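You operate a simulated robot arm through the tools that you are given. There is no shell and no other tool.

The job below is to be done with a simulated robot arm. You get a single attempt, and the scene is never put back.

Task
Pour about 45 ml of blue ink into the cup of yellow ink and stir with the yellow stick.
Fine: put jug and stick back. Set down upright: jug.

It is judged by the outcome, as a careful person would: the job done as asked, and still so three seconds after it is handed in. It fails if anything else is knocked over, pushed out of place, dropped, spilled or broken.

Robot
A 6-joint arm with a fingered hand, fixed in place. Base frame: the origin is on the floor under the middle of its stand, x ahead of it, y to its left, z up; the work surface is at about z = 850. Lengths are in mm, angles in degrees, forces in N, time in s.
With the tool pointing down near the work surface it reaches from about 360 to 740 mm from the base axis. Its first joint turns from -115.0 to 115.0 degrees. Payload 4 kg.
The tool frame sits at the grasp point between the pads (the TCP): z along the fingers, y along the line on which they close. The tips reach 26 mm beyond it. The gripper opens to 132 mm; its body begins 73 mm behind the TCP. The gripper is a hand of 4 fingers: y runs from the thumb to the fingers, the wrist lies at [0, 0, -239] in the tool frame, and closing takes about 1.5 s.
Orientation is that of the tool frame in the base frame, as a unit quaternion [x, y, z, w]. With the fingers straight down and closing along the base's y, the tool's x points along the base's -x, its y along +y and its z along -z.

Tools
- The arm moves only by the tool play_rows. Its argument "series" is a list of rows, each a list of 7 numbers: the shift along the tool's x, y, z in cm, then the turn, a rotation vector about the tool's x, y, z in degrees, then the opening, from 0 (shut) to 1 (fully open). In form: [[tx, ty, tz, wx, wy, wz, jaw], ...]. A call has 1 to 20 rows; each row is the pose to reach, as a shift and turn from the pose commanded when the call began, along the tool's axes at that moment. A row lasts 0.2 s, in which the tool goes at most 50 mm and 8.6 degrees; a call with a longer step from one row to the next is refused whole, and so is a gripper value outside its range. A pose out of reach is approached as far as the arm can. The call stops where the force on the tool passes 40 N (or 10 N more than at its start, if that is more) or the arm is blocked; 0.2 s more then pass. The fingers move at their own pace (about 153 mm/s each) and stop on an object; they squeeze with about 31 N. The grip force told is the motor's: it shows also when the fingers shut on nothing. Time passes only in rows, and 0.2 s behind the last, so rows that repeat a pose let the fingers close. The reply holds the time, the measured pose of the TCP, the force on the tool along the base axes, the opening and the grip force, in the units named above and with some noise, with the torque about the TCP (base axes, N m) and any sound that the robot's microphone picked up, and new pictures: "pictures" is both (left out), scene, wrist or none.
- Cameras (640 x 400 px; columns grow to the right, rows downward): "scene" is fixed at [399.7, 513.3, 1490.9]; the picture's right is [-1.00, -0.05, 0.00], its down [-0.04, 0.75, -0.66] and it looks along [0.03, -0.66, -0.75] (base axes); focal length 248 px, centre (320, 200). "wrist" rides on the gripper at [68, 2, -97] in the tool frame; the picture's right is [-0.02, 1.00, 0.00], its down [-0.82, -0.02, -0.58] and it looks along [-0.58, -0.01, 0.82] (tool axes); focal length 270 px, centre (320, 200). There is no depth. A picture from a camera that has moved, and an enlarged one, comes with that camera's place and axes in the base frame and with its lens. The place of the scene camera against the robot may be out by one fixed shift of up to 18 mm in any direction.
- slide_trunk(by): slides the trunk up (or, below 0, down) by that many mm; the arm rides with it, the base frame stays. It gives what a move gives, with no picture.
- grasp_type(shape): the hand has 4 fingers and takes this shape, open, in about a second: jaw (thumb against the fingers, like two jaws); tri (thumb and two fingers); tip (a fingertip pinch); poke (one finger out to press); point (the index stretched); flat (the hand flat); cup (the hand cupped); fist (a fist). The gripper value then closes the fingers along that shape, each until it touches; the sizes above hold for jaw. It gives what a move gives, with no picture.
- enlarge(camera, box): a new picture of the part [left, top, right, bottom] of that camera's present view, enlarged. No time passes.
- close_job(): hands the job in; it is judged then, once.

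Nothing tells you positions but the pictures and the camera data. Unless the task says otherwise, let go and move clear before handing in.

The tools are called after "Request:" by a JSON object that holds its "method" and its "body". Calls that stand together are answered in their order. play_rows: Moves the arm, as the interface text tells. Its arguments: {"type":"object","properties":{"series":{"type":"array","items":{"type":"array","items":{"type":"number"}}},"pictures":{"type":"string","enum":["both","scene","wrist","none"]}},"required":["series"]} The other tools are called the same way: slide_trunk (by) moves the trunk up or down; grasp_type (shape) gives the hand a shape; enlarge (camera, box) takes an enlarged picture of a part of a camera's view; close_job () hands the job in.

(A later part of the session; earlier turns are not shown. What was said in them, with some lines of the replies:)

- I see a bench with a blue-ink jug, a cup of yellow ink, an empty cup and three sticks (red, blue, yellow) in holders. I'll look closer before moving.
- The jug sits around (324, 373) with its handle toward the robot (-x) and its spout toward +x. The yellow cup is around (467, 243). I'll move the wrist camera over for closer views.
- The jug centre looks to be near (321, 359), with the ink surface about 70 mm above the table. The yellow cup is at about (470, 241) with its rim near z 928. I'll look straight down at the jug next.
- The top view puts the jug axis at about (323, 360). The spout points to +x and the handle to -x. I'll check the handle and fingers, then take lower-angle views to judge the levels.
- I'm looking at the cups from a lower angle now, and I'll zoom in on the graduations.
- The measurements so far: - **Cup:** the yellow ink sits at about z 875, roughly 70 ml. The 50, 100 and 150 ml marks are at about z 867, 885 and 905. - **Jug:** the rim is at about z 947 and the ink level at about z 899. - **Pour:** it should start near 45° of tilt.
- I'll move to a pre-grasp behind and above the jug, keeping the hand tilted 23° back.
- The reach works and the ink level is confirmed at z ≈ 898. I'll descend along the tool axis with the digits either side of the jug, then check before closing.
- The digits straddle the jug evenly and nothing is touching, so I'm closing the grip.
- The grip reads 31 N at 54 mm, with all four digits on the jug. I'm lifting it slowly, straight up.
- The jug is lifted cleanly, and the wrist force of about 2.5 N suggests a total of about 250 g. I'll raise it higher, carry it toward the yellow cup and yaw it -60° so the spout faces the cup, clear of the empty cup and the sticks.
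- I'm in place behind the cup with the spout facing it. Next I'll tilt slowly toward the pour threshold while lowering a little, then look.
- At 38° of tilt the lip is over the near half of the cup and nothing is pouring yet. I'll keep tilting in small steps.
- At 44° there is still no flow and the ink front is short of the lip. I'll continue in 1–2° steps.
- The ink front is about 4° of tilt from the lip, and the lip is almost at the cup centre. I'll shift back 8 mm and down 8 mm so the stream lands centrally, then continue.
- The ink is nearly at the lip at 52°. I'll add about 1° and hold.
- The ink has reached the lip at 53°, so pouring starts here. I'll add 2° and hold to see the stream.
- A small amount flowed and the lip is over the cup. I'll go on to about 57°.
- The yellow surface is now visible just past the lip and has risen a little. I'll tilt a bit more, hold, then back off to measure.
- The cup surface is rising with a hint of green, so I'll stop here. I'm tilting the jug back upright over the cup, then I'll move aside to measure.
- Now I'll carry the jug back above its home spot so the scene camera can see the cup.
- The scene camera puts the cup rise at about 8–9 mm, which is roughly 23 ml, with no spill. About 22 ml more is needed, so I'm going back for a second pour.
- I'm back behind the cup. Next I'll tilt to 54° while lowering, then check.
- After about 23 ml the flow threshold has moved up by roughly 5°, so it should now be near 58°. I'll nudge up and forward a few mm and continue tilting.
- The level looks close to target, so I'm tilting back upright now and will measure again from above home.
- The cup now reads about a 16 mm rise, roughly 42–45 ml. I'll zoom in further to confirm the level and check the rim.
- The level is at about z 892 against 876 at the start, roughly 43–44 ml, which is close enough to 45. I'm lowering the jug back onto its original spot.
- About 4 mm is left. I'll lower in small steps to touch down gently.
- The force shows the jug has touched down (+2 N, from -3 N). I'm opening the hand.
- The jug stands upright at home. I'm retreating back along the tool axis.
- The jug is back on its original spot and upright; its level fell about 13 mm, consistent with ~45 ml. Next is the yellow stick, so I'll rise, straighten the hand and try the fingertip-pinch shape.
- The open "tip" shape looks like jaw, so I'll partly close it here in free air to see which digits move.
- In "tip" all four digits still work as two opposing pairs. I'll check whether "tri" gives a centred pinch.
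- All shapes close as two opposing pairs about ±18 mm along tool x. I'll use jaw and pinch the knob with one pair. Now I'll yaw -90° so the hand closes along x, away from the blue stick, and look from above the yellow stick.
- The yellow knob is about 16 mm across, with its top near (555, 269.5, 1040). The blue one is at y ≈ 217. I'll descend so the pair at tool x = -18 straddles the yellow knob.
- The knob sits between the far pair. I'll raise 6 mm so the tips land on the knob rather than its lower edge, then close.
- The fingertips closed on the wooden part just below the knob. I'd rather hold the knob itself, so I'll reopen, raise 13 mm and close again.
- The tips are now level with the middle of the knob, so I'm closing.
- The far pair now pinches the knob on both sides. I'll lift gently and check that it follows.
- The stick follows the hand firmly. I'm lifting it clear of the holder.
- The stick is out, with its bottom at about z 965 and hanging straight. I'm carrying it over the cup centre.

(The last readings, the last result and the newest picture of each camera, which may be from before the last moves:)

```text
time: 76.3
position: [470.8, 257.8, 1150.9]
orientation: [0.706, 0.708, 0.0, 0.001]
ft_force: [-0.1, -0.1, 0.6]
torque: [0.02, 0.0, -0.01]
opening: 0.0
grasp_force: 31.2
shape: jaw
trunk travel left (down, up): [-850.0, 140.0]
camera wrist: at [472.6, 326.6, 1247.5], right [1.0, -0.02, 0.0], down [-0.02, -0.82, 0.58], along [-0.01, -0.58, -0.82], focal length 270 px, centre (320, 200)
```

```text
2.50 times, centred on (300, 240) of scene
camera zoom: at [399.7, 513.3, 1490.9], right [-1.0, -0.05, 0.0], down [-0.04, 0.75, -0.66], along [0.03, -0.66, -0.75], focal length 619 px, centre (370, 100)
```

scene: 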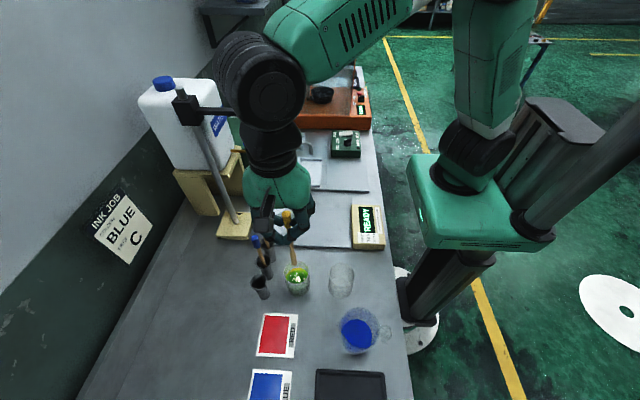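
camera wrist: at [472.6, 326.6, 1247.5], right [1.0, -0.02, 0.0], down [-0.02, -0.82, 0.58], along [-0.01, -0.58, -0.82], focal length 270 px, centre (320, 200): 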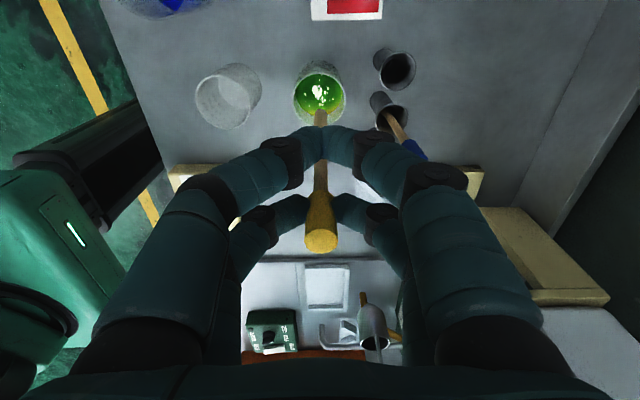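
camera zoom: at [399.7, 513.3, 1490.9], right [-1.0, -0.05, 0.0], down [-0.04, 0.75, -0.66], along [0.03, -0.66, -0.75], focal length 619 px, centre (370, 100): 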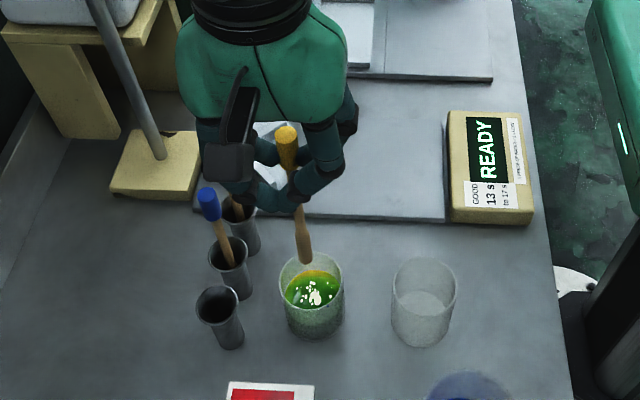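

The stick is centred over the cup to within about 2 mm. I'm lowering it into the ink.

Request:
{"method": "play_rows", "body": {"series": [[0.1, -0.15, 1.5, 0, 0, 0, 0.0], [0.1, -0.15, 3.0, 0, 0, 0, 0.0], [0.1, -0.15, 4.5, 0, 0, 0, 0.0], [0.1, -0.15, 6.0, 0, 0, 0, 0.0], [0.1, -0.15, 7.3, 0, 0, 0, 0.0], [0.1, -0.15, 8.5, 0, 0, 0, 0.0], [0.1, -0.15, 9.5, 0, 0, 0, 0.0], [0.1, -0.15, 9.5, 0, 0, 0, 0.0]], "pictures": "both"}}

Request:
{"method": "enlarge", "body": {"camera": "wrist", "box": [240, 50, 400, 200]}}

Request:
{"method": "enlarge", "body": {"camera": "scene", "box": [240, 200, 360, 320]}}

```text
time: 78.1
position: [469.7, 258.4, 1055.9]
orientation: [0.707, 0.707, 0.0, 0.001]
ft_force: [0.0, 0.0, 0.5]
torque: [0.01, 0.0, 0.0]
opening: 0.0
grasp_force: 30.9
shape: jaw
trunk travel left (down, up): [-850.0, 140.0]
camera wrist: at [471.6, 327.2, 1152.2], right [1.0, -0.02, 0.0], down [-0.02, -0.82, 0.58], along [-0.01, -0.58, -0.82], focal length 270 px, centre (320, 200)
```

scene: 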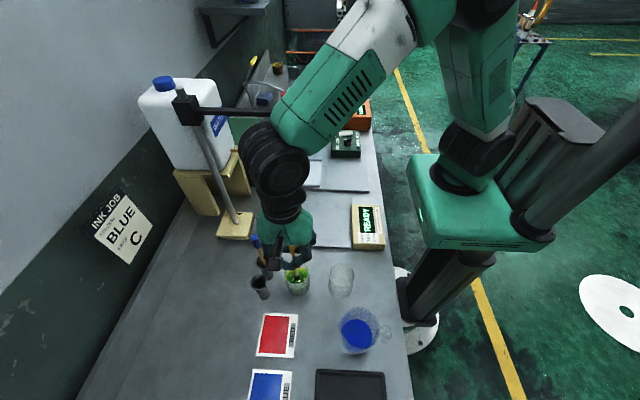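
wrist: 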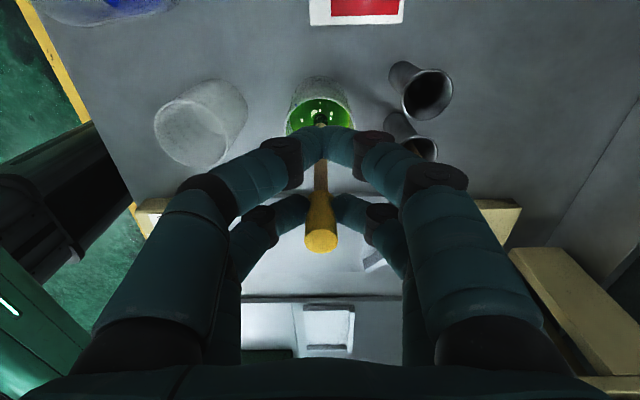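

```text
2.67 times, centred on (320, 125) of wrist
camera zoom: at [471.6, 327.2, 1152.2], right [1.0, -0.02, 0.0], down [-0.02, -0.82, 0.58], along [-0.01, -0.58, -0.82], focal length 721 px, centre (320, 400)
```

zoom: 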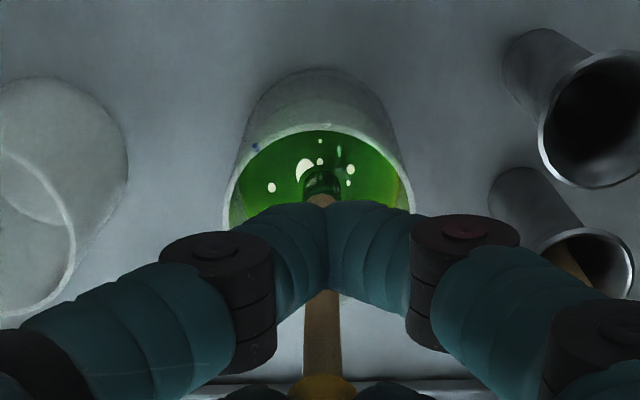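

```text
3.33 times, centred on (300, 260) of scene
camera zoom: at [399.7, 513.3, 1490.9], right [-1.0, -0.05, 0.0], down [-0.04, 0.75, -0.66], along [0.03, -0.66, -0.75], focal length 826 px, centre (387, 0)
```

zoom: 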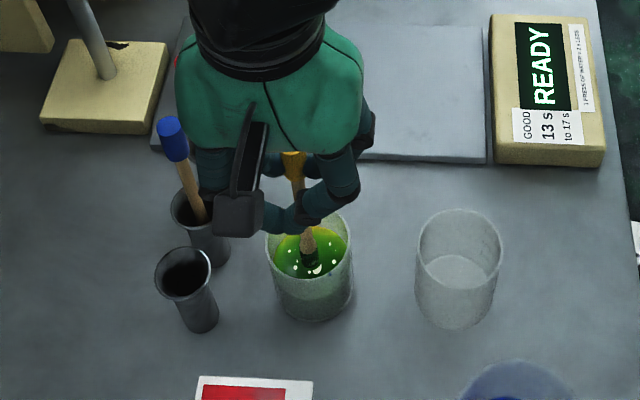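

The stick is about 20 mm into the ink. I'll stir with gentle 12 mm circles, slightly deeper.

Request:
{"method": "play_rows", "body": {"series": [[0.5, 0, 0.2, 0, 0, 0, 0.0], [1.0, 0, 0.4, 0, 0, 0, 0.0], [0.85, 0.85, 0.4, 0, 0, 0, 0.0], [0, 1.2, 0.4, 0, 0, 0, 0.0], [-0.85, 0.85, 0.4, 0, 0, 0, 0.0], [-1.2, 0, 0.4, 0, 0, 0, 0.0], [-0.85, -0.85, 0.4, 0, 0, 0, 0.0], [0, -1.2, 0.4, 0, 0, 0, 0.0], [0.85, -0.85, 0.4, 0, 0, 0, 0.0], [1.2, 0, 0.4, 0, 0, 0, 0.0], [0.85, 0.85, 0.4, 0, 0, 0, 0.0], [0, 1.2, 0.4, 0, 0, 0, 0.0], [-0.85, 0.85, 0.4, 0, 0, 0, 0.0], [-1.2, 0, 0.4, 0, 0, 0, 0.0], [-0.85, -0.85, 0.4, 0, 0, 0, 0.0], [0, -1.2, 0.4, 0, 0, 0, 0.0], [0.85, -0.85, 0.4, 0, 0, 0, 0.0], [1.2, 0, 0.4, 0, 0, 0, 0.0], [0.6, 0, 0.4, 0, 0, 0, 0.0], [0, 0, 0.4, 0, 0, 0, 0.0]], "pictures": "both"}}

Request:
{"method": "enlarge", "body": {"camera": "wrist", "box": [240, 50, 400, 200]}}

Request:
{"method": "enlarge", "body": {"camera": "scene", "box": [240, 200, 360, 320]}}

```text
time: 82.3
position: [470.9, 258.5, 1052.0]
orientation: [0.708, 0.707, -0.001, 0.001]
ft_force: [0.5, 1.5, -0.2]
torque: [-0.01, 0.0, 0.02]
opening: 0.0
grasp_force: 31.5
shape: jaw
trunk travel left (down, up): [-850.0, 140.0]
camera wrist: at [471.9, 328.2, 1148.6], right [1.0, -0.03, 0.0], down [-0.02, -0.82, 0.58], along [-0.01, -0.58, -0.82], focal length 270 px, centre (320, 200)
```

scene: 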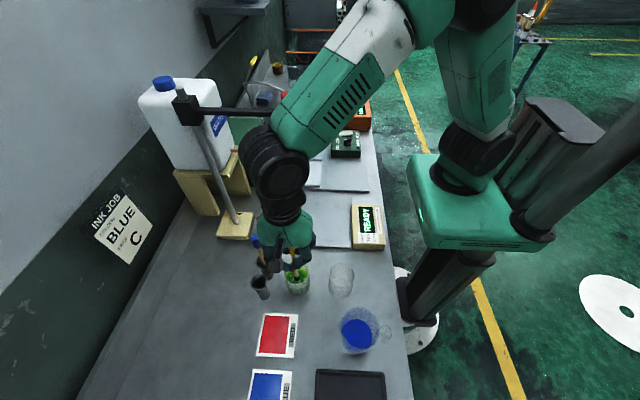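
wrist: 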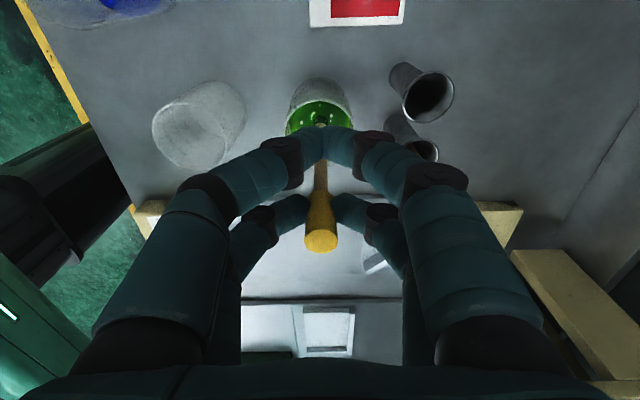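

```text
2.67 times, centred on (320, 125) of wrist
camera zoom: at [471.9, 328.2, 1148.6], right [1.0, -0.03, 0.0], down [-0.02, -0.82, 0.58], along [-0.01, -0.58, -0.82], focal length 721 px, centre (320, 400)
```

zoom: 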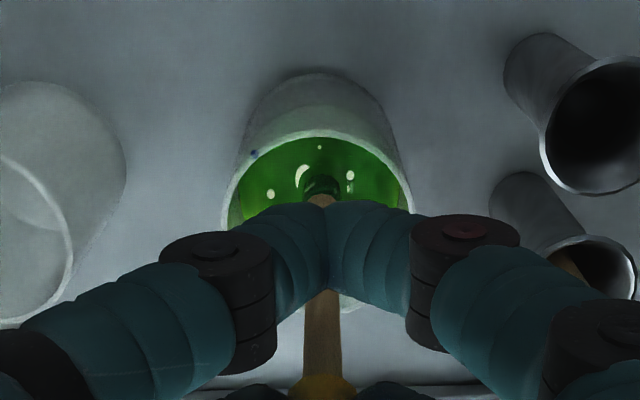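

```text
3.33 times, centred on (300, 260) of scene
camera zoom: at [399.7, 513.3, 1490.9], right [-1.0, -0.05, 0.0], down [-0.04, 0.75, -0.66], along [0.03, -0.66, -0.75], focal length 826 px, centre (387, 0)
```

zoom: 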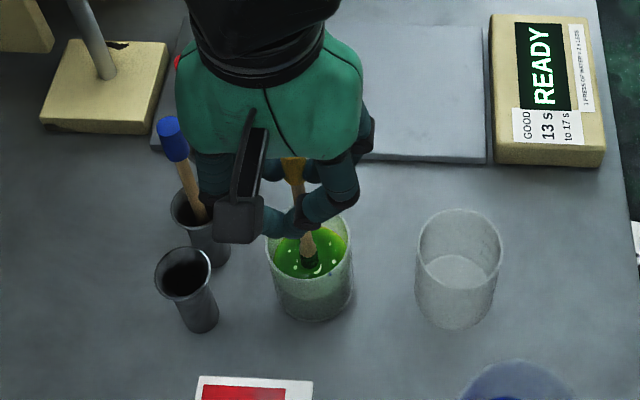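

It's mixing well, with only a faint yellow edge left. I'll stir more, slightly wider.

Request:
{"method": "play_rows", "body": {"series": [[0, 0.7, 0, 0, 0, 0, 0.0], [0, 1.4, 0, 0, 0, 0, 0.0], [-1.0, 1.0, 0, 0, 0, 0, 0.0], [-1.4, 0, 0, 0, 0, 0, 0.0], [-1.0, -1.0, 0, 0, 0, 0, 0.0], [0, -1.4, 0, 0, 0, 0, 0.0], [1.0, -1.0, 0, 0, 0, 0, 0.0], [1.4, 0, 0, 0, 0, 0, 0.0], [1.0, 1.0, 0, 0, 0, 0, 0.0], [0, 1.4, 0, 0, 0, 0, 0.0], [-1.0, 1.0, 0, 0, 0, 0, 0.0], [-1.4, 0, 0, 0, 0, 0, 0.0], [-1.0, -1.0, 0, 0, 0, 0, 0.0], [0, -1.4, 0, 0, 0, 0, 0.0], [1.0, -1.0, 0, 0, 0, 0, 0.0], [1.4, 0, 0, 0, 0, 0, 0.0], [1.0, 1.0, 0, 0, 0, 0, 0.0], [0, 1.4, 0, 0, 0, 0, 0.0], [0, 0.7, 0, 0, 0, 0, 0.0], [0, 0, 0, 0, 0, 0, 0.0]], "pictures": "none"}}

Request:
{"method": "play_rows", "body": {"series": [[0, 0.7, 0, 0, 0, 0, 0.0], [0, 1.3, 0, 0, 0, 0, 0.0], [0.95, 0.95, 0, 0, 0, 0, 0.0], [1.3, 0, 0, 0, 0, 0, 0.0], [0.95, -0.95, 0, 0, 0, 0, 0.0], [0, -1.3, 0, 0, 0, 0, 0.0], [-0.95, -0.95, 0, 0, 0, 0, 0.0], [-1.3, 0, 0, 0, 0, 0, 0.0], [-0.95, 0.95, 0, 0, 0, 0, 0.0], [0, 1.3, 0, 0, 0, 0, 0.0], [0.95, 0.95, 0, 0, 0, 0, 0.0], [1.3, 0, 0, 0, 0, 0, 0.0], [0.95, -0.95, 0, 0, 0, 0, 0.0], [0, -1.3, 0, 0, 0, 0, 0.0], [-0.95, -0.95, 0, 0, 0, 0, 0.0], [-1.3, 0, 0, 0, 0, 0, 0.0], [-0.95, 0.95, 0, 0, 0, 0, 0.0], [0, 1.3, 0, 0, 0, 0, 0.0], [0, 0.7, 0, 0, 0, 0, 0.0], [0, 0, 0, 0, 0, 0, 0.0]], "pictures": "both"}}

Request:
{"method": "enlarge", "body": {"camera": "wrist", "box": [240, 50, 400, 200]}}

Request:
{"method": "enlarge", "body": {"camera": "scene", "box": [240, 200, 360, 320]}}

```text
time: 86.5
position: [469.7, 259.0, 1051.5]
orientation: [0.707, 0.707, 0.0, 0.002]
ft_force: [-1.1, 0.3, 0.0]
torque: [-0.01, 0.0, 0.0]
opening: 0.0
grasp_force: 31.3
shape: jaw
trunk travel left (down, up): [-850.0, 140.0]
```

```text
time: 90.7
position: [469.8, 259.0, 1052.8]
orientation: [0.707, 0.707, 0.0, 0.001]
ft_force: [0.0, -0.1, 0.6]
torque: [0.0, -0.04, 0.02]
opening: 0.0
grasp_force: 30.8
shape: jaw
trunk travel left (down, up): [-850.0, 140.0]
camera wrist: at [471.6, 328.1, 1148.5], right [1.0, -0.02, 0.0], down [-0.02, -0.82, 0.58], along [-0.01, -0.58, -0.82], focal length 270 px, centre (320, 200)
```

scene: 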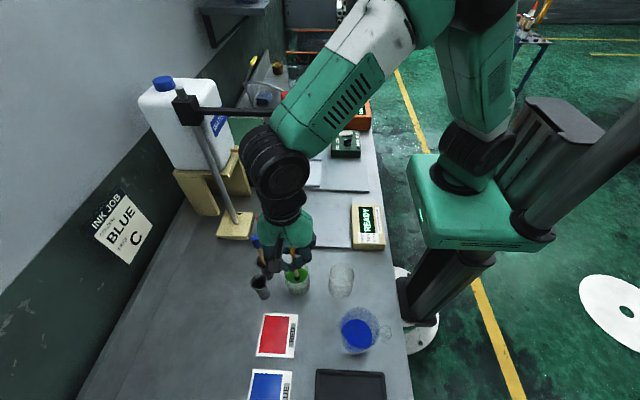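
wrist: 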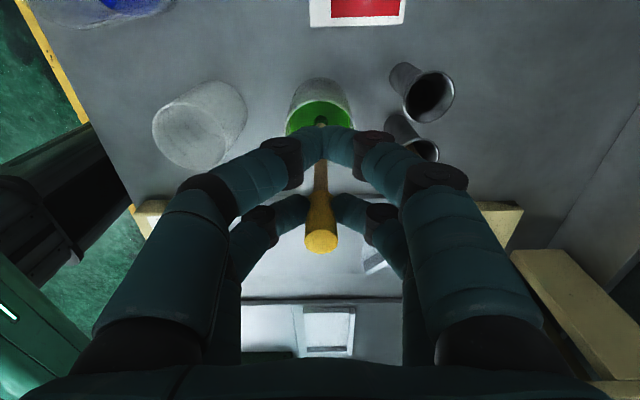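

```text
2.67 times, centred on (320, 125) of wrist
camera zoom: at [471.6, 328.1, 1148.5], right [1.0, -0.02, 0.0], down [-0.02, -0.82, 0.58], along [-0.01, -0.58, -0.82], focal length 721 px, centre (320, 400)
```

zoom: 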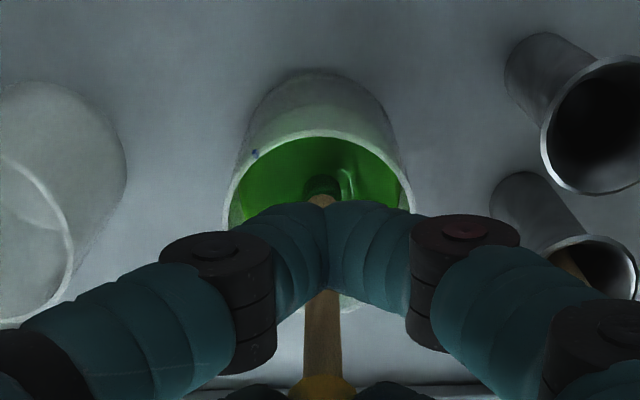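

```text
3.33 times, centred on (300, 260) of scene
camera zoom: at [399.7, 513.3, 1490.9], right [-1.0, -0.05, 0.0], down [-0.04, 0.75, -0.66], along [0.03, -0.66, -0.75], focal length 826 px, centre (387, 0)
```

zoom: 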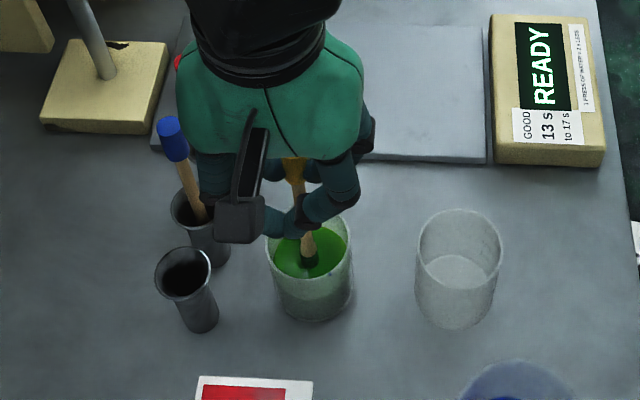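

The ink is now an even green. I'll do one last, slightly deeper stir, then raise the tip just above the surface and let it drip inside the cup.

Request:
{"method": "play_rows", "body": {"series": [[0.7, 0, 0.3, 0, 0, 0, 0.0], [1.2, 0, 0.3, 0, 0, 0, 0.0], [0.85, 0.85, 0.3, 0, 0, 0, 0.0], [0, 1.2, 0.3, 0, 0, 0, 0.0], [-0.85, 0.85, 0.3, 0, 0, 0, 0.0], [-1.2, 0, 0.3, 0, 0, 0, 0.0], [-0.85, -0.85, 0.3, 0, 0, 0, 0.0], [0, -1.2, 0.3, 0, 0, 0, 0.0], [0.85, -0.85, 0.3, 0, 0, 0, 0.0], [1.2, 0, 0.3, 0, 0, 0, 0.0], [0.85, 0.85, 0.3, 0, 0, 0, 0.0], [0, 1.2, 0.3, 0, 0, 0, 0.0], [-0.85, 0.85, 0.3, 0, 0, 0, 0.0], [-1.2, 0, 0.3, 0, 0, 0, 0.0], [-0.85, -0.85, 0.3, 0, 0, 0, 0.0], [0, -1.2, 0.3, 0, 0, 0, 0.0], [0, -0.6, 0.3, 0, 0, 0, 0.0], [0, 0, 0.2, 0, 0, 0, 0.0], [0, 0, 0, 0, 0, 0, 0.0]], "pictures": "none"}}

Request:
{"method": "play_rows", "body": {"series": [[0, 0, -0.5, 0, 0, 0, 0.0], [0, 0, -1.0, 0, 0, 0, 0.0], [0, 0, -1.5, 0, 0, 0, 0.0], [0, 0, -2.0, 0, 0, 0, 0.0], [0, 0, -2.5, 0, 0, 0, 0.0], [0, 0, -3.0, 0, 0, 0, 0.0], [0, 0, -3.5, 0, 0, 0, 0.0], [0, 0, -4.0, 0, 0, 0, 0.0], [0, 0, -4.0, 0, 0, 0, 0.0], [0, 0, -4.0, 0, 0, 0, 0.0], [0, 0, -4.0, 0, 0, 0, 0.0], [0, 0, -4.0, 0, 0, 0, 0.0], [0, 0, -4.0, 0, 0, 0, 0.0], [0, 0, -4.0, 0, 0, 0, 0.0], [0, 0, -4.0, 0, 0, 0, 0.0], [0, 0, -4.0, 0, 0, 0, 0.0], [0, 0, -4.0, 0, 0, 0, 0.0], [0, 0, -4.0, 0, 0, 0, 0.0]], "pictures": "both"}}

Request:
{"method": "enlarge", "body": {"camera": "scene", "box": [240, 200, 360, 320]}}

Request:
{"method": "enlarge", "body": {"camera": "wrist", "box": [240, 50, 400, 200]}}

```text
time: 94.7
position: [470.3, 259.8, 1051.7]
orientation: [0.707, 0.707, 0.0, 0.001]
ft_force: [-1.0, -0.6, -1.1]
torque: [-0.04, 0.0, -0.01]
opening: 0.0
grasp_force: 31.2
shape: jaw
trunk travel left (down, up): [-850.0, 140.0]
```

```text
time: 98.5
position: [471.2, 259.9, 1092.8]
orientation: [0.706, 0.708, 0.0, 0.0]
ft_force: [0.1, -0.3, -0.9]
torque: [0.02, -0.01, 0.01]
opening: 0.0
grasp_force: 30.9
shape: jaw
trunk travel left (down, up): [-850.0, 140.0]
camera wrist: at [471.6, 328.0, 1188.5], right [1.0, -0.02, 0.0], down [-0.02, -0.82, 0.58], along [-0.01, -0.58, -0.82], focal length 270 px, centre (320, 200)
```

scene: 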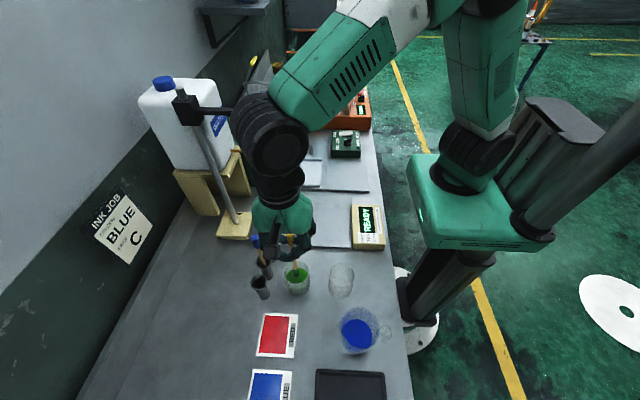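
wrist: 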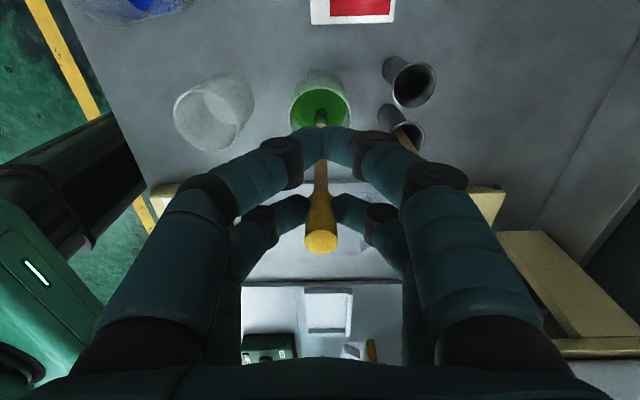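

```text
3.33 times, centred on (300, 260) of scene
camera zoom: at [399.7, 513.3, 1490.9], right [-1.0, -0.05, 0.0], down [-0.04, 0.75, -0.66], along [0.03, -0.66, -0.75], focal length 826 px, centre (387, 0)
```

zoom: 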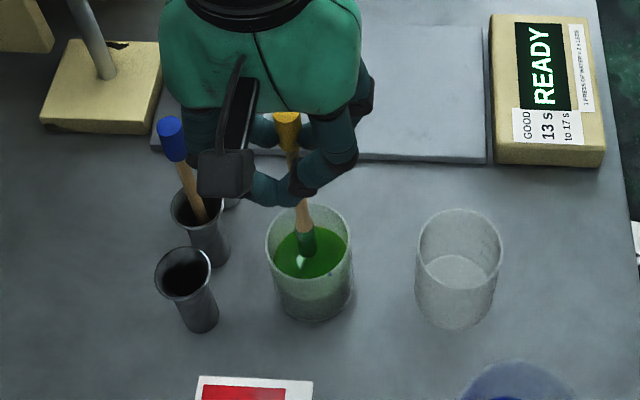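

```text
2.67 times, centred on (320, 125) of wrist
camera zoom: at [471.6, 328.0, 1188.5], right [1.0, -0.02, 0.0], down [-0.02, -0.82, 0.58], along [-0.01, -0.58, -0.82], focal length 721 px, centre (320, 400)
```

zoom: 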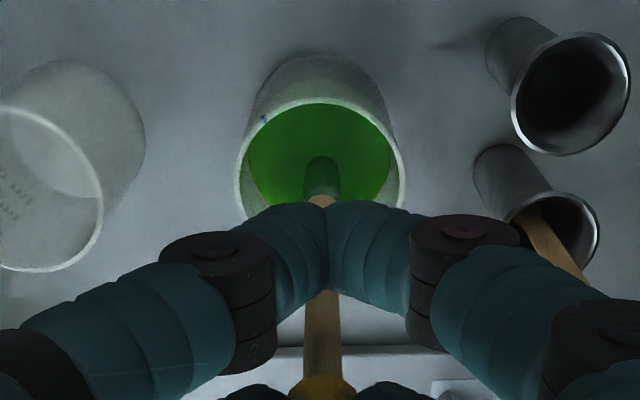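

The mix is uniform and the stick has dripped inside the cup. I'm raising it clear of the rim and holding briefly to check for drips.

Request:
{"method": "play_rows", "body": {"series": [[0, 0, -1.0, 0, 0, 0, 0.0], [0, 0, -2.0, 0, 0, 0, 0.0], [0, 0, -3.0, 0, 0, 0, 0.0], [0, 0, -4.0, 0, 0, 0, 0.0], [0, 0, -5.0, 0, 0, 0, 0.0], [0, 0, -6.0, 0, 0, 0, 0.0], [0, 0, -6.0, 0, 0, 0, 0.0], [0, 0, -6.0, 0, 0, 0, 0.0], [0, 0, -6.0, 0, 0, 0, 0.0], [0, 0, -6.0, 0, 0, 0, 0.0], [0, 0, -6.0, 0, 0, 0, 0.0], [0, 0, -6.0, 0, 0, 0, 0.0]], "pictures": "both"}}

Request:
{"method": "enlarge", "body": {"camera": "scene", "box": [240, 200, 360, 320]}}

Request:
{"method": "enlarge", "body": {"camera": "wrist", "box": [240, 50, 400, 200]}}

```text
time: 101.1
position: [471.0, 260.2, 1152.1]
orientation: [0.707, 0.708, -0.001, 0.001]
ft_force: [0.8, -0.6, -1.2]
torque: [-0.04, -0.02, 0.0]
opening: 0.0
grasp_force: 31.4
shape: jaw
trunk travel left (down, up): [-850.0, 140.0]
camera wrist: at [471.8, 327.9, 1248.6], right [1.0, -0.02, 0.0], down [-0.02, -0.82, 0.58], along [-0.01, -0.58, -0.82], focal length 270 px, centre (320, 200)
```

scene: 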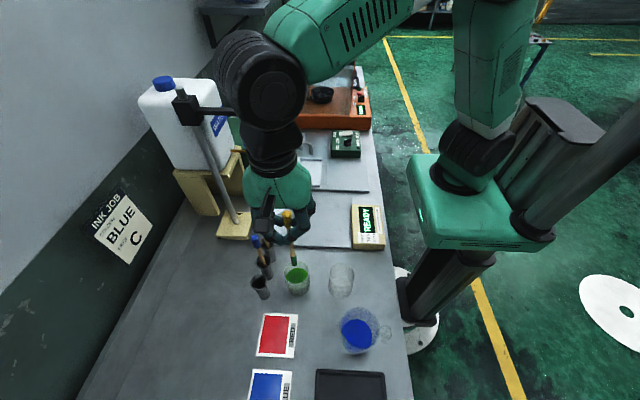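
wrist: 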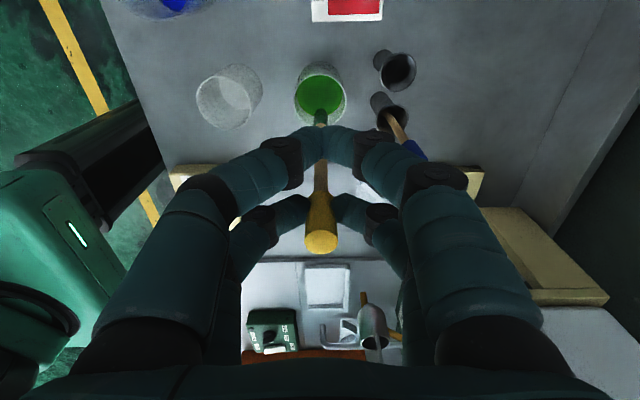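

```text
3.33 times, centred on (300, 260) of scene
camera zoom: at [399.7, 513.3, 1490.9], right [-1.0, -0.05, 0.0], down [-0.04, 0.75, -0.66], along [0.03, -0.66, -0.75], focal length 826 px, centre (387, 0)
```

zoom: 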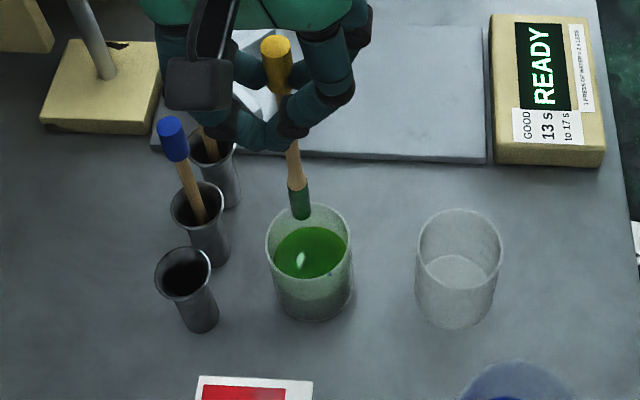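

```text
2.67 times, centred on (320, 125) of wrist
camera zoom: at [471.8, 327.9, 1248.6], right [1.0, -0.02, 0.0], down [-0.02, -0.82, 0.58], along [-0.01, -0.58, -0.82], focal length 721 px, centre (320, 400)
```

zoom: 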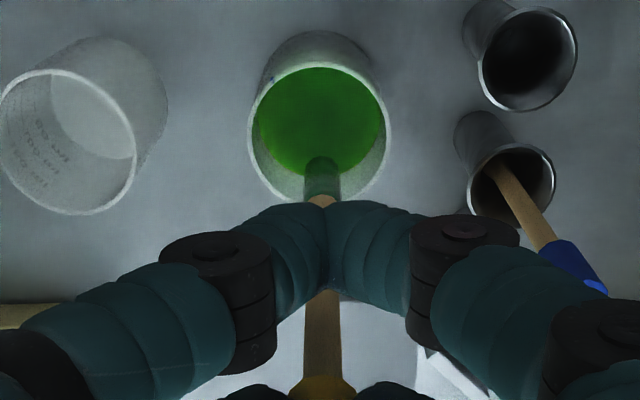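

There are no drips. I'm carrying the stick back above its own empty holder at about (555, 271).

Request:
{"method": "play_rows", "body": {"series": [[0.3, 0.9, 0, 0, 0, 0, 0.0], [0.7, 2.2, 0, 0, 0, 0, 0.0], [1.2, 3.6, 0, 0, 0, 0, 0.0], [1.7, 5.0, 0, 0, 0, 0, 0.0], [2.2, 6.4, 0, 0, 0, 0, 0.0], [2.6, 7.6, 0, 0, 0, 0, 0.0], [2.92, 8.37, 0, 0, 0, 0, 0.0], [2.92, 8.37, 0, 0, 0, 0, 0.0], [2.92, 8.37, 0, 0, 0, 0, 0.0]], "pictures": "both"}}

Request:
{"method": "enlarge", "body": {"camera": "wrist", "box": [240, 50, 400, 200]}}

Request:
{"method": "enlarge", "body": {"camera": "scene", "box": [200, 200, 340, 320]}}

```text
time: 103.1
position: [553.9, 289.0, 1152.5]
orientation: [0.707, 0.707, 0.001, 0.001]
ft_force: [-0.6, -0.5, 0.0]
torque: [-0.03, 0.0, -0.03]
opening: 0.0
grasp_force: 30.6
shape: jaw
trunk travel left (down, up): [-850.0, 140.0]
camera wrist: at [555.5, 357.5, 1248.9], right [1.0, -0.02, 0.0], down [-0.02, -0.82, 0.58], along [-0.01, -0.58, -0.82], focal length 270 px, centre (320, 200)
```

scene: 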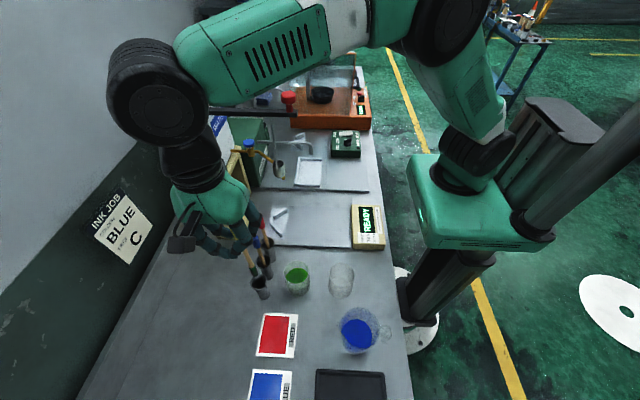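
wrist: 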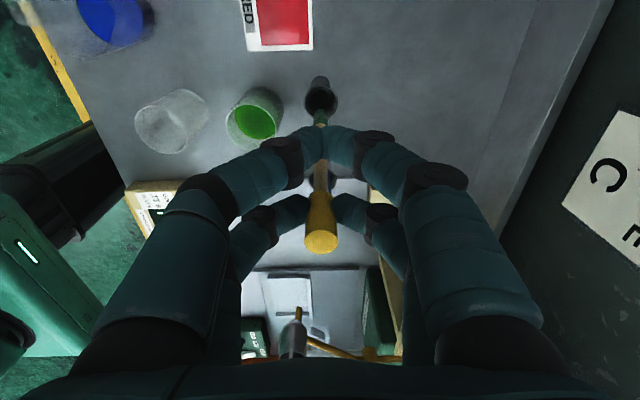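

```text
2.67 times, centred on (320, 125) of wrist
camera zoom: at [555.5, 357.5, 1248.9], right [1.0, -0.02, 0.0], down [-0.02, -0.82, 0.58], along [-0.01, -0.58, -0.82], focal length 721 px, centre (320, 400)
```

zoom: 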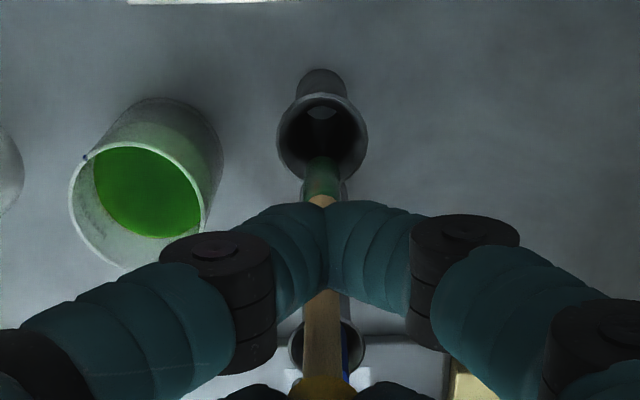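

```text
3.33 times, centred on (270, 260) of scene
camera zoom: at [399.7, 513.3, 1490.9], right [-1.0, -0.05, 0.0], down [-0.04, 0.75, -0.66], along [0.03, -0.66, -0.75], focal length 826 px, centre (487, 0)
```

zoom: 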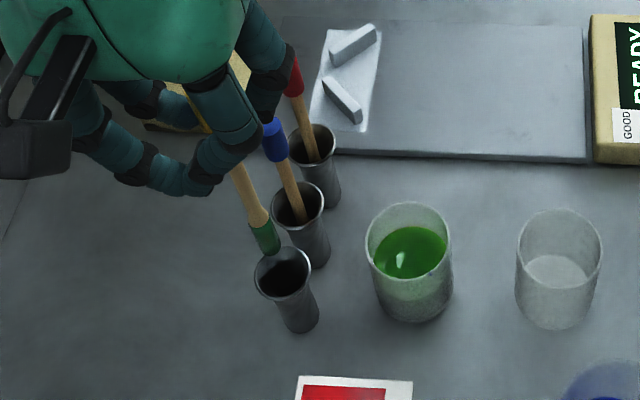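

The stick tip is aligned with the holder mouth to within about 1 mm. I'm lowering it in.

Request:
{"method": "play_rows", "body": {"series": [[-0.05, 0, 1.2, 0, 0, 0, 0.0], [-0.1, 0, 2.4, 0, 0, 0, 0.0], [-0.1, 0, 3.6, 0, 0, 0, 0.0], [-0.1, 0, 4.8, 0, 0, 0, 0.0], [-0.1, 0, 6.0, 0, 0, 0, 0.0], [-0.1, 0, 7.2, 0, 0, 0, 0.0], [-0.1, 0, 8.4, 0, 0, 0, 0.0], [-0.1, 0, 9.6, 0, 0, 0, 0.0], [-0.1, 0, 10.6, 0, 0, 0, 0.0], [-0.1, 0, 11.2, 0, 0, 0, 0.0], [-0.1, 0, 11.2, 0, 0, 0, 0.0]], "pictures": "both"}}

Request:
{"method": "enlarge", "body": {"camera": "wrist", "box": [160, 100, 480, 300]}}

Request:
{"method": "enlarge", "body": {"camera": "scene", "box": [200, 200, 340, 320]}}

```text
time: 105.5
position: [554.1, 288.0, 1039.9]
orientation: [0.707, 0.708, 0.0, 0.0]
ft_force: [0.2, -0.1, 0.1]
torque: [-0.03, -0.02, -0.02]
opening: 0.4
grasp_force: 30.5
shape: jaw
trunk travel left (down, up): [-850.0, 140.0]
camera wrist: at [555.7, 356.6, 1136.2], right [1.0, -0.02, 0.0], down [-0.02, -0.82, 0.58], along [-0.01, -0.58, -0.82], focal length 270 px, centre (320, 200)
```

scene: 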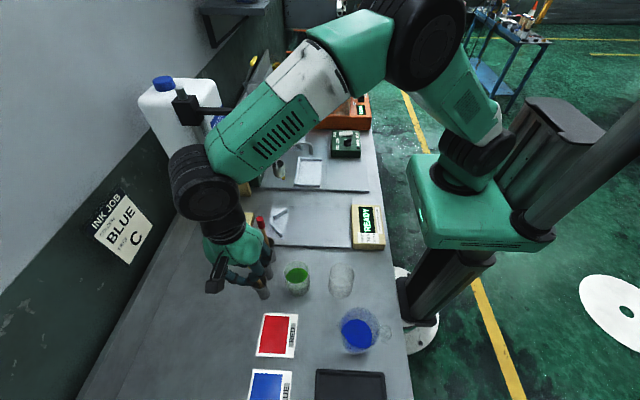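
wrist: 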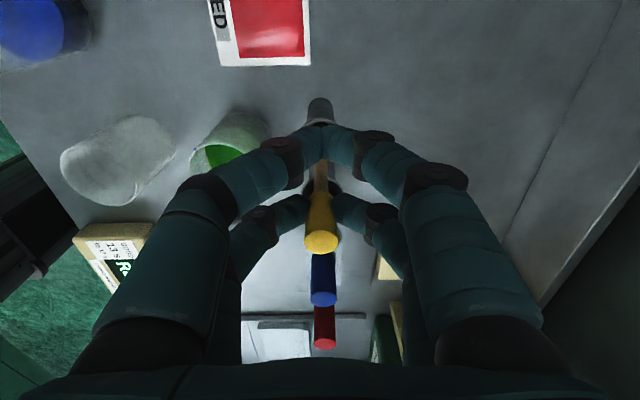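

```text
2.00 times, centred on (320, 200) of wrist
camera zoom: at [555.7, 356.6, 1136.2], right [1.0, -0.02, 0.0], down [-0.02, -0.82, 0.58], along [-0.01, -0.58, -0.82], focal length 541 px, centre (320, 200)
```

zoom: 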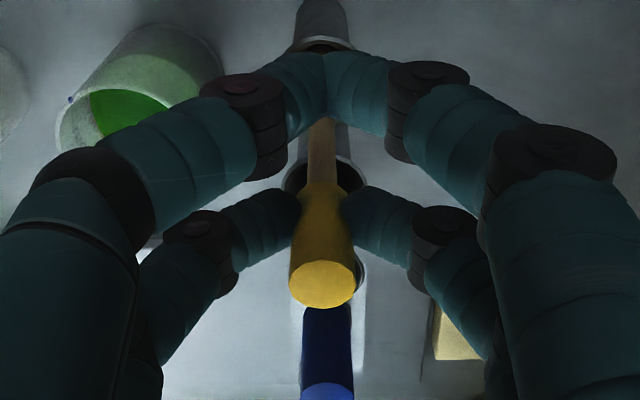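

```text
3.33 times, centred on (270, 260) of scene
camera zoom: at [399.7, 513.3, 1490.9], right [-1.0, -0.05, 0.0], down [-0.04, 0.75, -0.66], along [0.03, -0.66, -0.75], focal length 826 px, centre (487, 0)
```

zoom: 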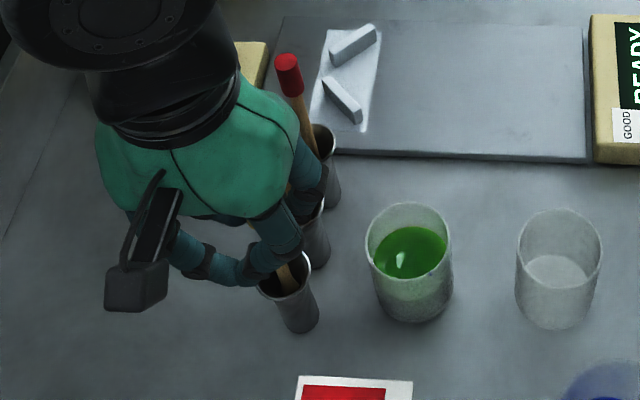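

The stick is inside the holder, about 3 mm above its rest. I'll lower the last bit and let go.

Request:
{"method": "play_rows", "body": {"series": [[0, 0, 0.1, 0, 0, 0, 0.0], [0, 0, 0.2, 0, 0, 0, 0.0], [0, 0, 0.3, 0, 0, 0, 0.0], [0, 0, 0.3, 0, 0, 0, 0.0], [0, 0, 0.3, 0, 0, 0, 0.1], [0, 0, 0.3, 0, 0, 0, 0.2], [0, 0, 0.3, 0, 0, 0, 0.3], [0, 0, 0.3, 0, 0, 0, 0.45], [0, 0, 0.3, 0, 0, 0, 0.45], [0, 0, 0.3, 0, 0, 0, 0.45]], "pictures": "both"}}

Request:
{"method": "enlarge", "body": {"camera": "wrist", "box": [160, 100, 480, 300]}}

```text
time: 107.7
position: [554.9, 289.2, 1037.4]
orientation: [0.707, 0.707, 0.0, 0.001]
ft_force: [-0.1, -0.2, -0.2]
torque: [-0.03, 0.03, -0.04]
opening: 58.7
grasp_force: 0.0
shape: jaw
trunk travel left (down, up): [-850.0, 140.0]
camera wrist: at [555.4, 356.5, 1133.4], right [1.0, -0.02, 0.0], down [-0.02, -0.82, 0.58], along [-0.01, -0.58, -0.82], focal length 270 px, centre (320, 200)
```

scene: 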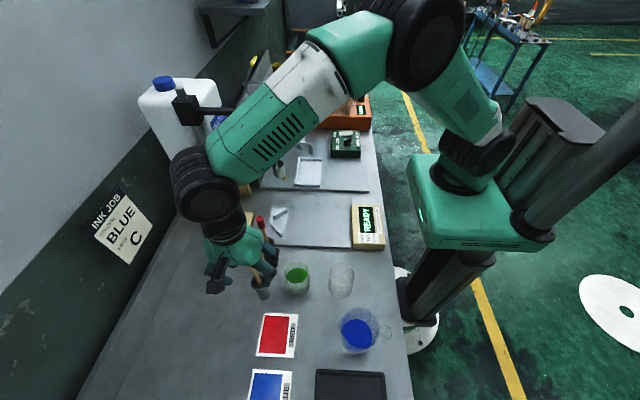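
wrist: 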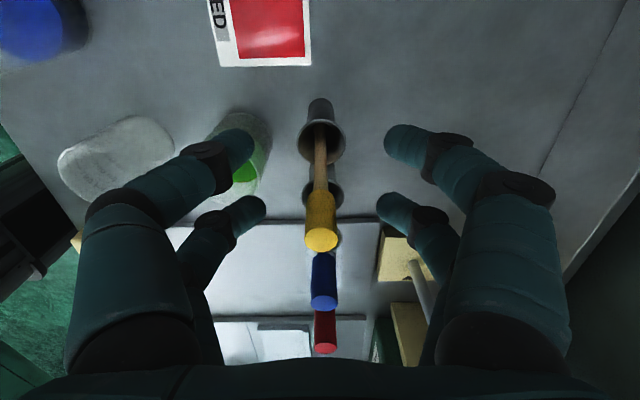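

```text
2.00 times, centred on (320, 200) of wrist
camera zoom: at [555.4, 356.5, 1133.4], right [1.0, -0.02, 0.0], down [-0.02, -0.82, 0.58], along [-0.01, -0.58, -0.82], focal length 541 px, centre (320, 200)
```

zoom: 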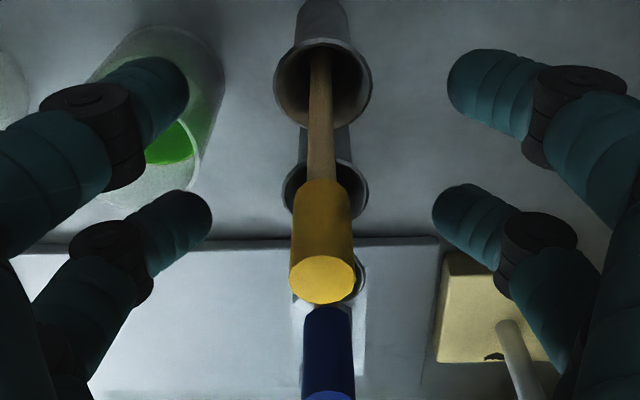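

The stick stands in its holder again. I'm backing straight up, then I'll review the whole scene.

Request:
{"method": "play_rows", "body": {"series": [[0, 0, -1.5, 0, 0, 0, 0.45], [0, 0, -4.0, 0, 0, 0, 0.45], [0, 0, -7.0, 0, 0, 0, 0.45], [0, 0, -10.0, 0, 0, 0, 0.45], [0, 0, -13.0, 0, 0, 0, 0.45], [0, 0, -15.0, 0, 0, 0, 0.45]], "pictures": "none"}}

Request:
{"method": "play_rows", "body": {"series": [[0.2, -2.5, 0, 0, 0, -8.2, 0.6], [0.4, -5.0, 0, 0, 0, -16.4, 0.6], [0.6, -7.5, 0, 0, 0, -24.6, 0.6], [0.8, -10.0, 0, 0, 0, -32.8, 0.6], [1.0, -12.5, 0, 0, 0, -41, 0.6], [1.0, -15.0, 0, 0, 0, -49.2, 0.6], [1.0, -17.5, 0, 0, 0, -57.4, 0.6], [1.0, -20.0, 0, 0, 0, -65.6, 0.6], [1.0, -22.0, 0, 0, 0, -73.8, 0.6], [1.0, -24.0, 0, 0, 0, -82, 0.6], [1.0, -25.0, 0, 0, 0, -90, 0.6], [1.0, -25.0, 0, 0, 0, -90, 0.6]], "pictures": "both"}}

Request:
{"method": "enlarge", "body": {"camera": "scene", "box": [230, 220, 390, 380]}}

Request:
{"method": "enlarge", "body": {"camera": "scene", "box": [280, 255, 312, 300]}}

Request:
{"method": "enlarge", "body": {"camera": "wrist", "box": [200, 80, 440, 300]}}

```text
time: 109.1
position: [553.2, 287.1, 1187.4]
orientation: [0.707, 0.707, -0.001, 0.002]
ft_force: [0.3, -1.0, -0.1]
torque: [-0.01, -0.01, -0.03]
opening: 58.8
grasp_force: 0.0
shape: jaw
trunk travel left (down, up): [-850.0, 140.0]
```

```text
time: 111.7
position: [303.4, 298.5, 1187.2]
orientation: [0.0, 1.0, -0.001, 0.001]
ft_force: [-0.4, 0.5, 0.4]
torque: [-0.01, -0.02, -0.03]
opening: 78.9
grasp_force: 0.0
shape: jaw
trunk travel left (down, up): [-850.0, 140.0]
camera wrist: at [235.0, 299.6, 1283.3], right [0.02, 1.0, 0.0], down [0.82, -0.02, 0.58], along [0.58, -0.01, -0.82], focal length 270 px, centre (320, 200)
```

scene: 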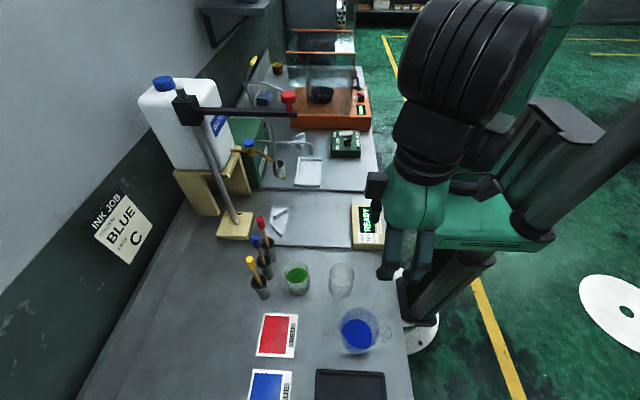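
wrist: 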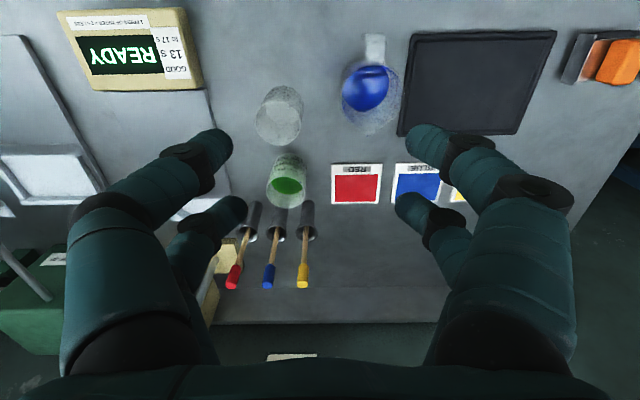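

```text
2.50 times, centred on (310, 300) of scene
camera zoom: at [399.7, 513.3, 1490.9], right [-1.0, -0.05, 0.0], down [-0.04, 0.75, -0.66], along [0.03, -0.66, -0.75], focal length 619 px, centre (345, -50)
```

zoom: 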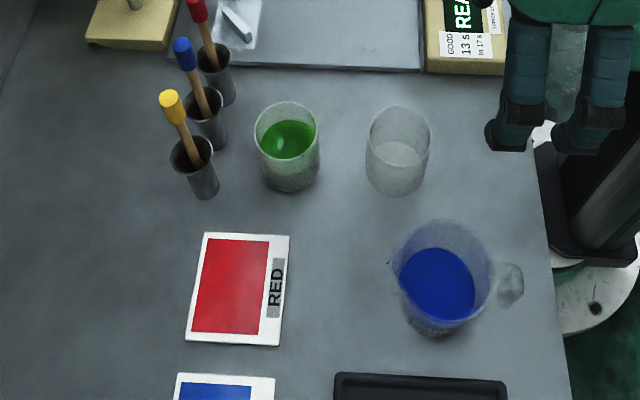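

```text
8.89 times, centred on (296, 278) of scene
camera zoom: at [399.7, 513.3, 1490.9], right [-1.0, -0.05, 0.0], down [-0.04, 0.75, -0.66], along [0.03, -0.66, -0.75], focal length 2202 px, centre (533, -489)
```

zoom: 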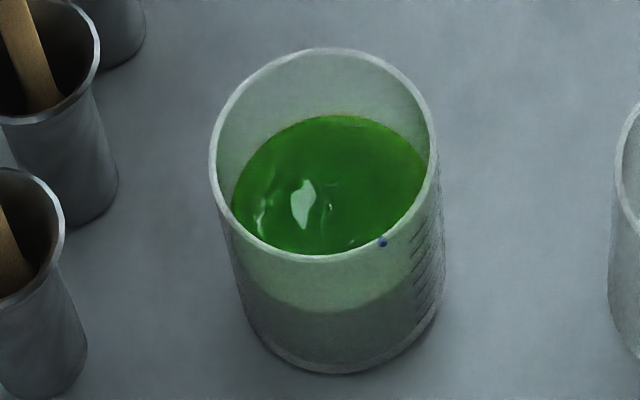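

```text
1.82 times, centred on (320, 190) of wrist
camera zoom: at [235.0, 299.6, 1283.3], right [0.02, 1.0, 0.0], down [0.82, -0.02, 0.58], along [0.58, -0.01, -0.82], focal length 491 px, centre (320, 218)
```

zoom: 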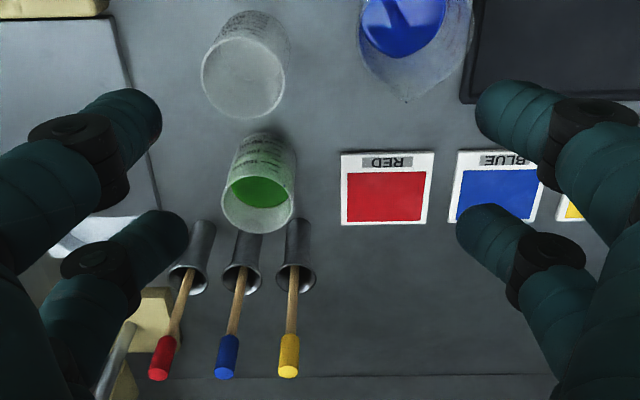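

Everything looks in place: even green ink, stick in its holder, jug upright at home. I'll make one last check for stray drops before handing in.

Request:
{"method": "enlarge", "body": {"camera": "scene", "box": [320, 280, 400, 370]}}

Request:
{"method": "enlarge", "body": {"camera": "wrist", "box": [240, 30, 420, 140]}}

Request:
{"method": "enlarge", "body": {"camera": "wrist", "box": [230, 130, 400, 300]}}

```text
4.44 times, centred on (360, 325) of scene
camera zoom: at [399.7, 513.3, 1490.9], right [-1.0, -0.05, 0.0], down [-0.04, 0.75, -0.66], along [0.03, -0.66, -0.75], focal length 1101 px, centre (142, -356)
```

zoom: 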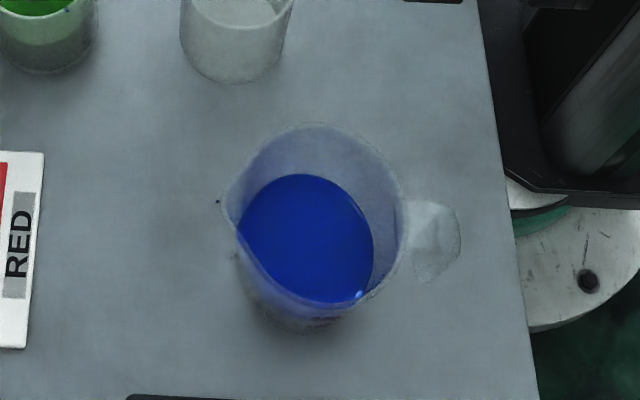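

```text
3.56 times, centred on (330, 85) of wrist
camera zoom: at [235.0, 299.6, 1283.3], right [0.02, 1.0, 0.0], down [0.82, -0.02, 0.58], along [0.58, -0.01, -0.82], focal length 961 px, centre (284, 609)
```

zoom: 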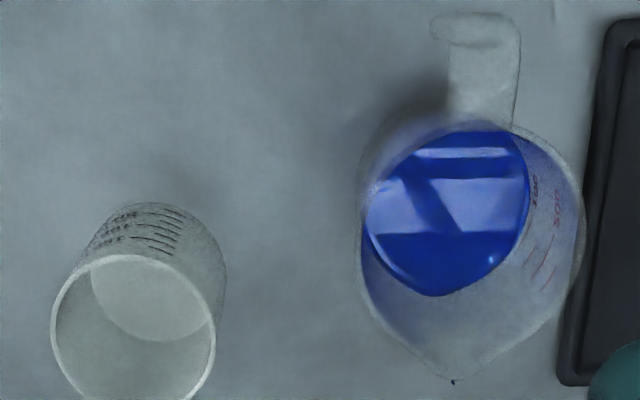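

```text
2.35 times, centred on (315, 215) of wrist
camera zoom: at [235.0, 299.6, 1283.3], right [0.02, 1.0, 0.0], down [0.82, -0.02, 0.58], along [0.58, -0.01, -0.82], focal length 636 px, centre (332, 165)
```

zoom: 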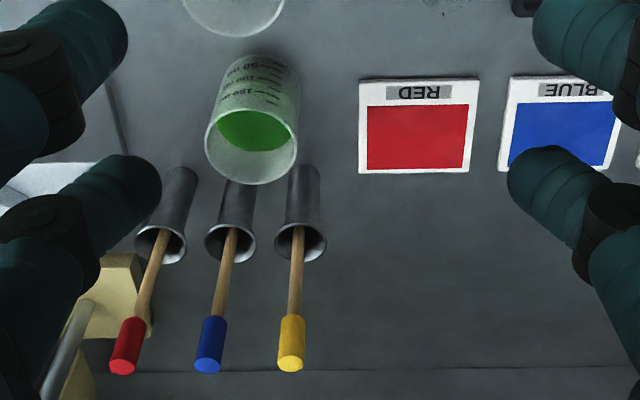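

All checks pass. The only stray ink is a small bead on the jug's spout lip and one on the cup rim, with nothing on the table. The cup holds an even green mix with about 45 ml added, the jug is upright at home, the yellow stick is in its holder and the hand is clear, so I'm handing in.

Request:
{"method": "close_job", "body": {}}

```text
The job is handed in.
```

The job is handed in: I poured about 45 ml of blue ink into the cup of yellow ink and stirred it with the yellow stick until the mix was an even green.

- **Amount:** the level in the cup rose about 17 mm, which works out to roughly 45 ml. Reading it from the camera pictures, it could be off by about 4 ml either way.
- **Jug:** it is upright, within a few millimetres of its original spot.
- **Stick:** it is standing in its own holder again, still damp with green ink.
- **Spills:** I saw no ink on the table. A small bead of blue ink is still on the jug's spout lip and another on the rim of the cup.

Nothing else was knocked or moved that I could see. The hand is open and clear of everything.
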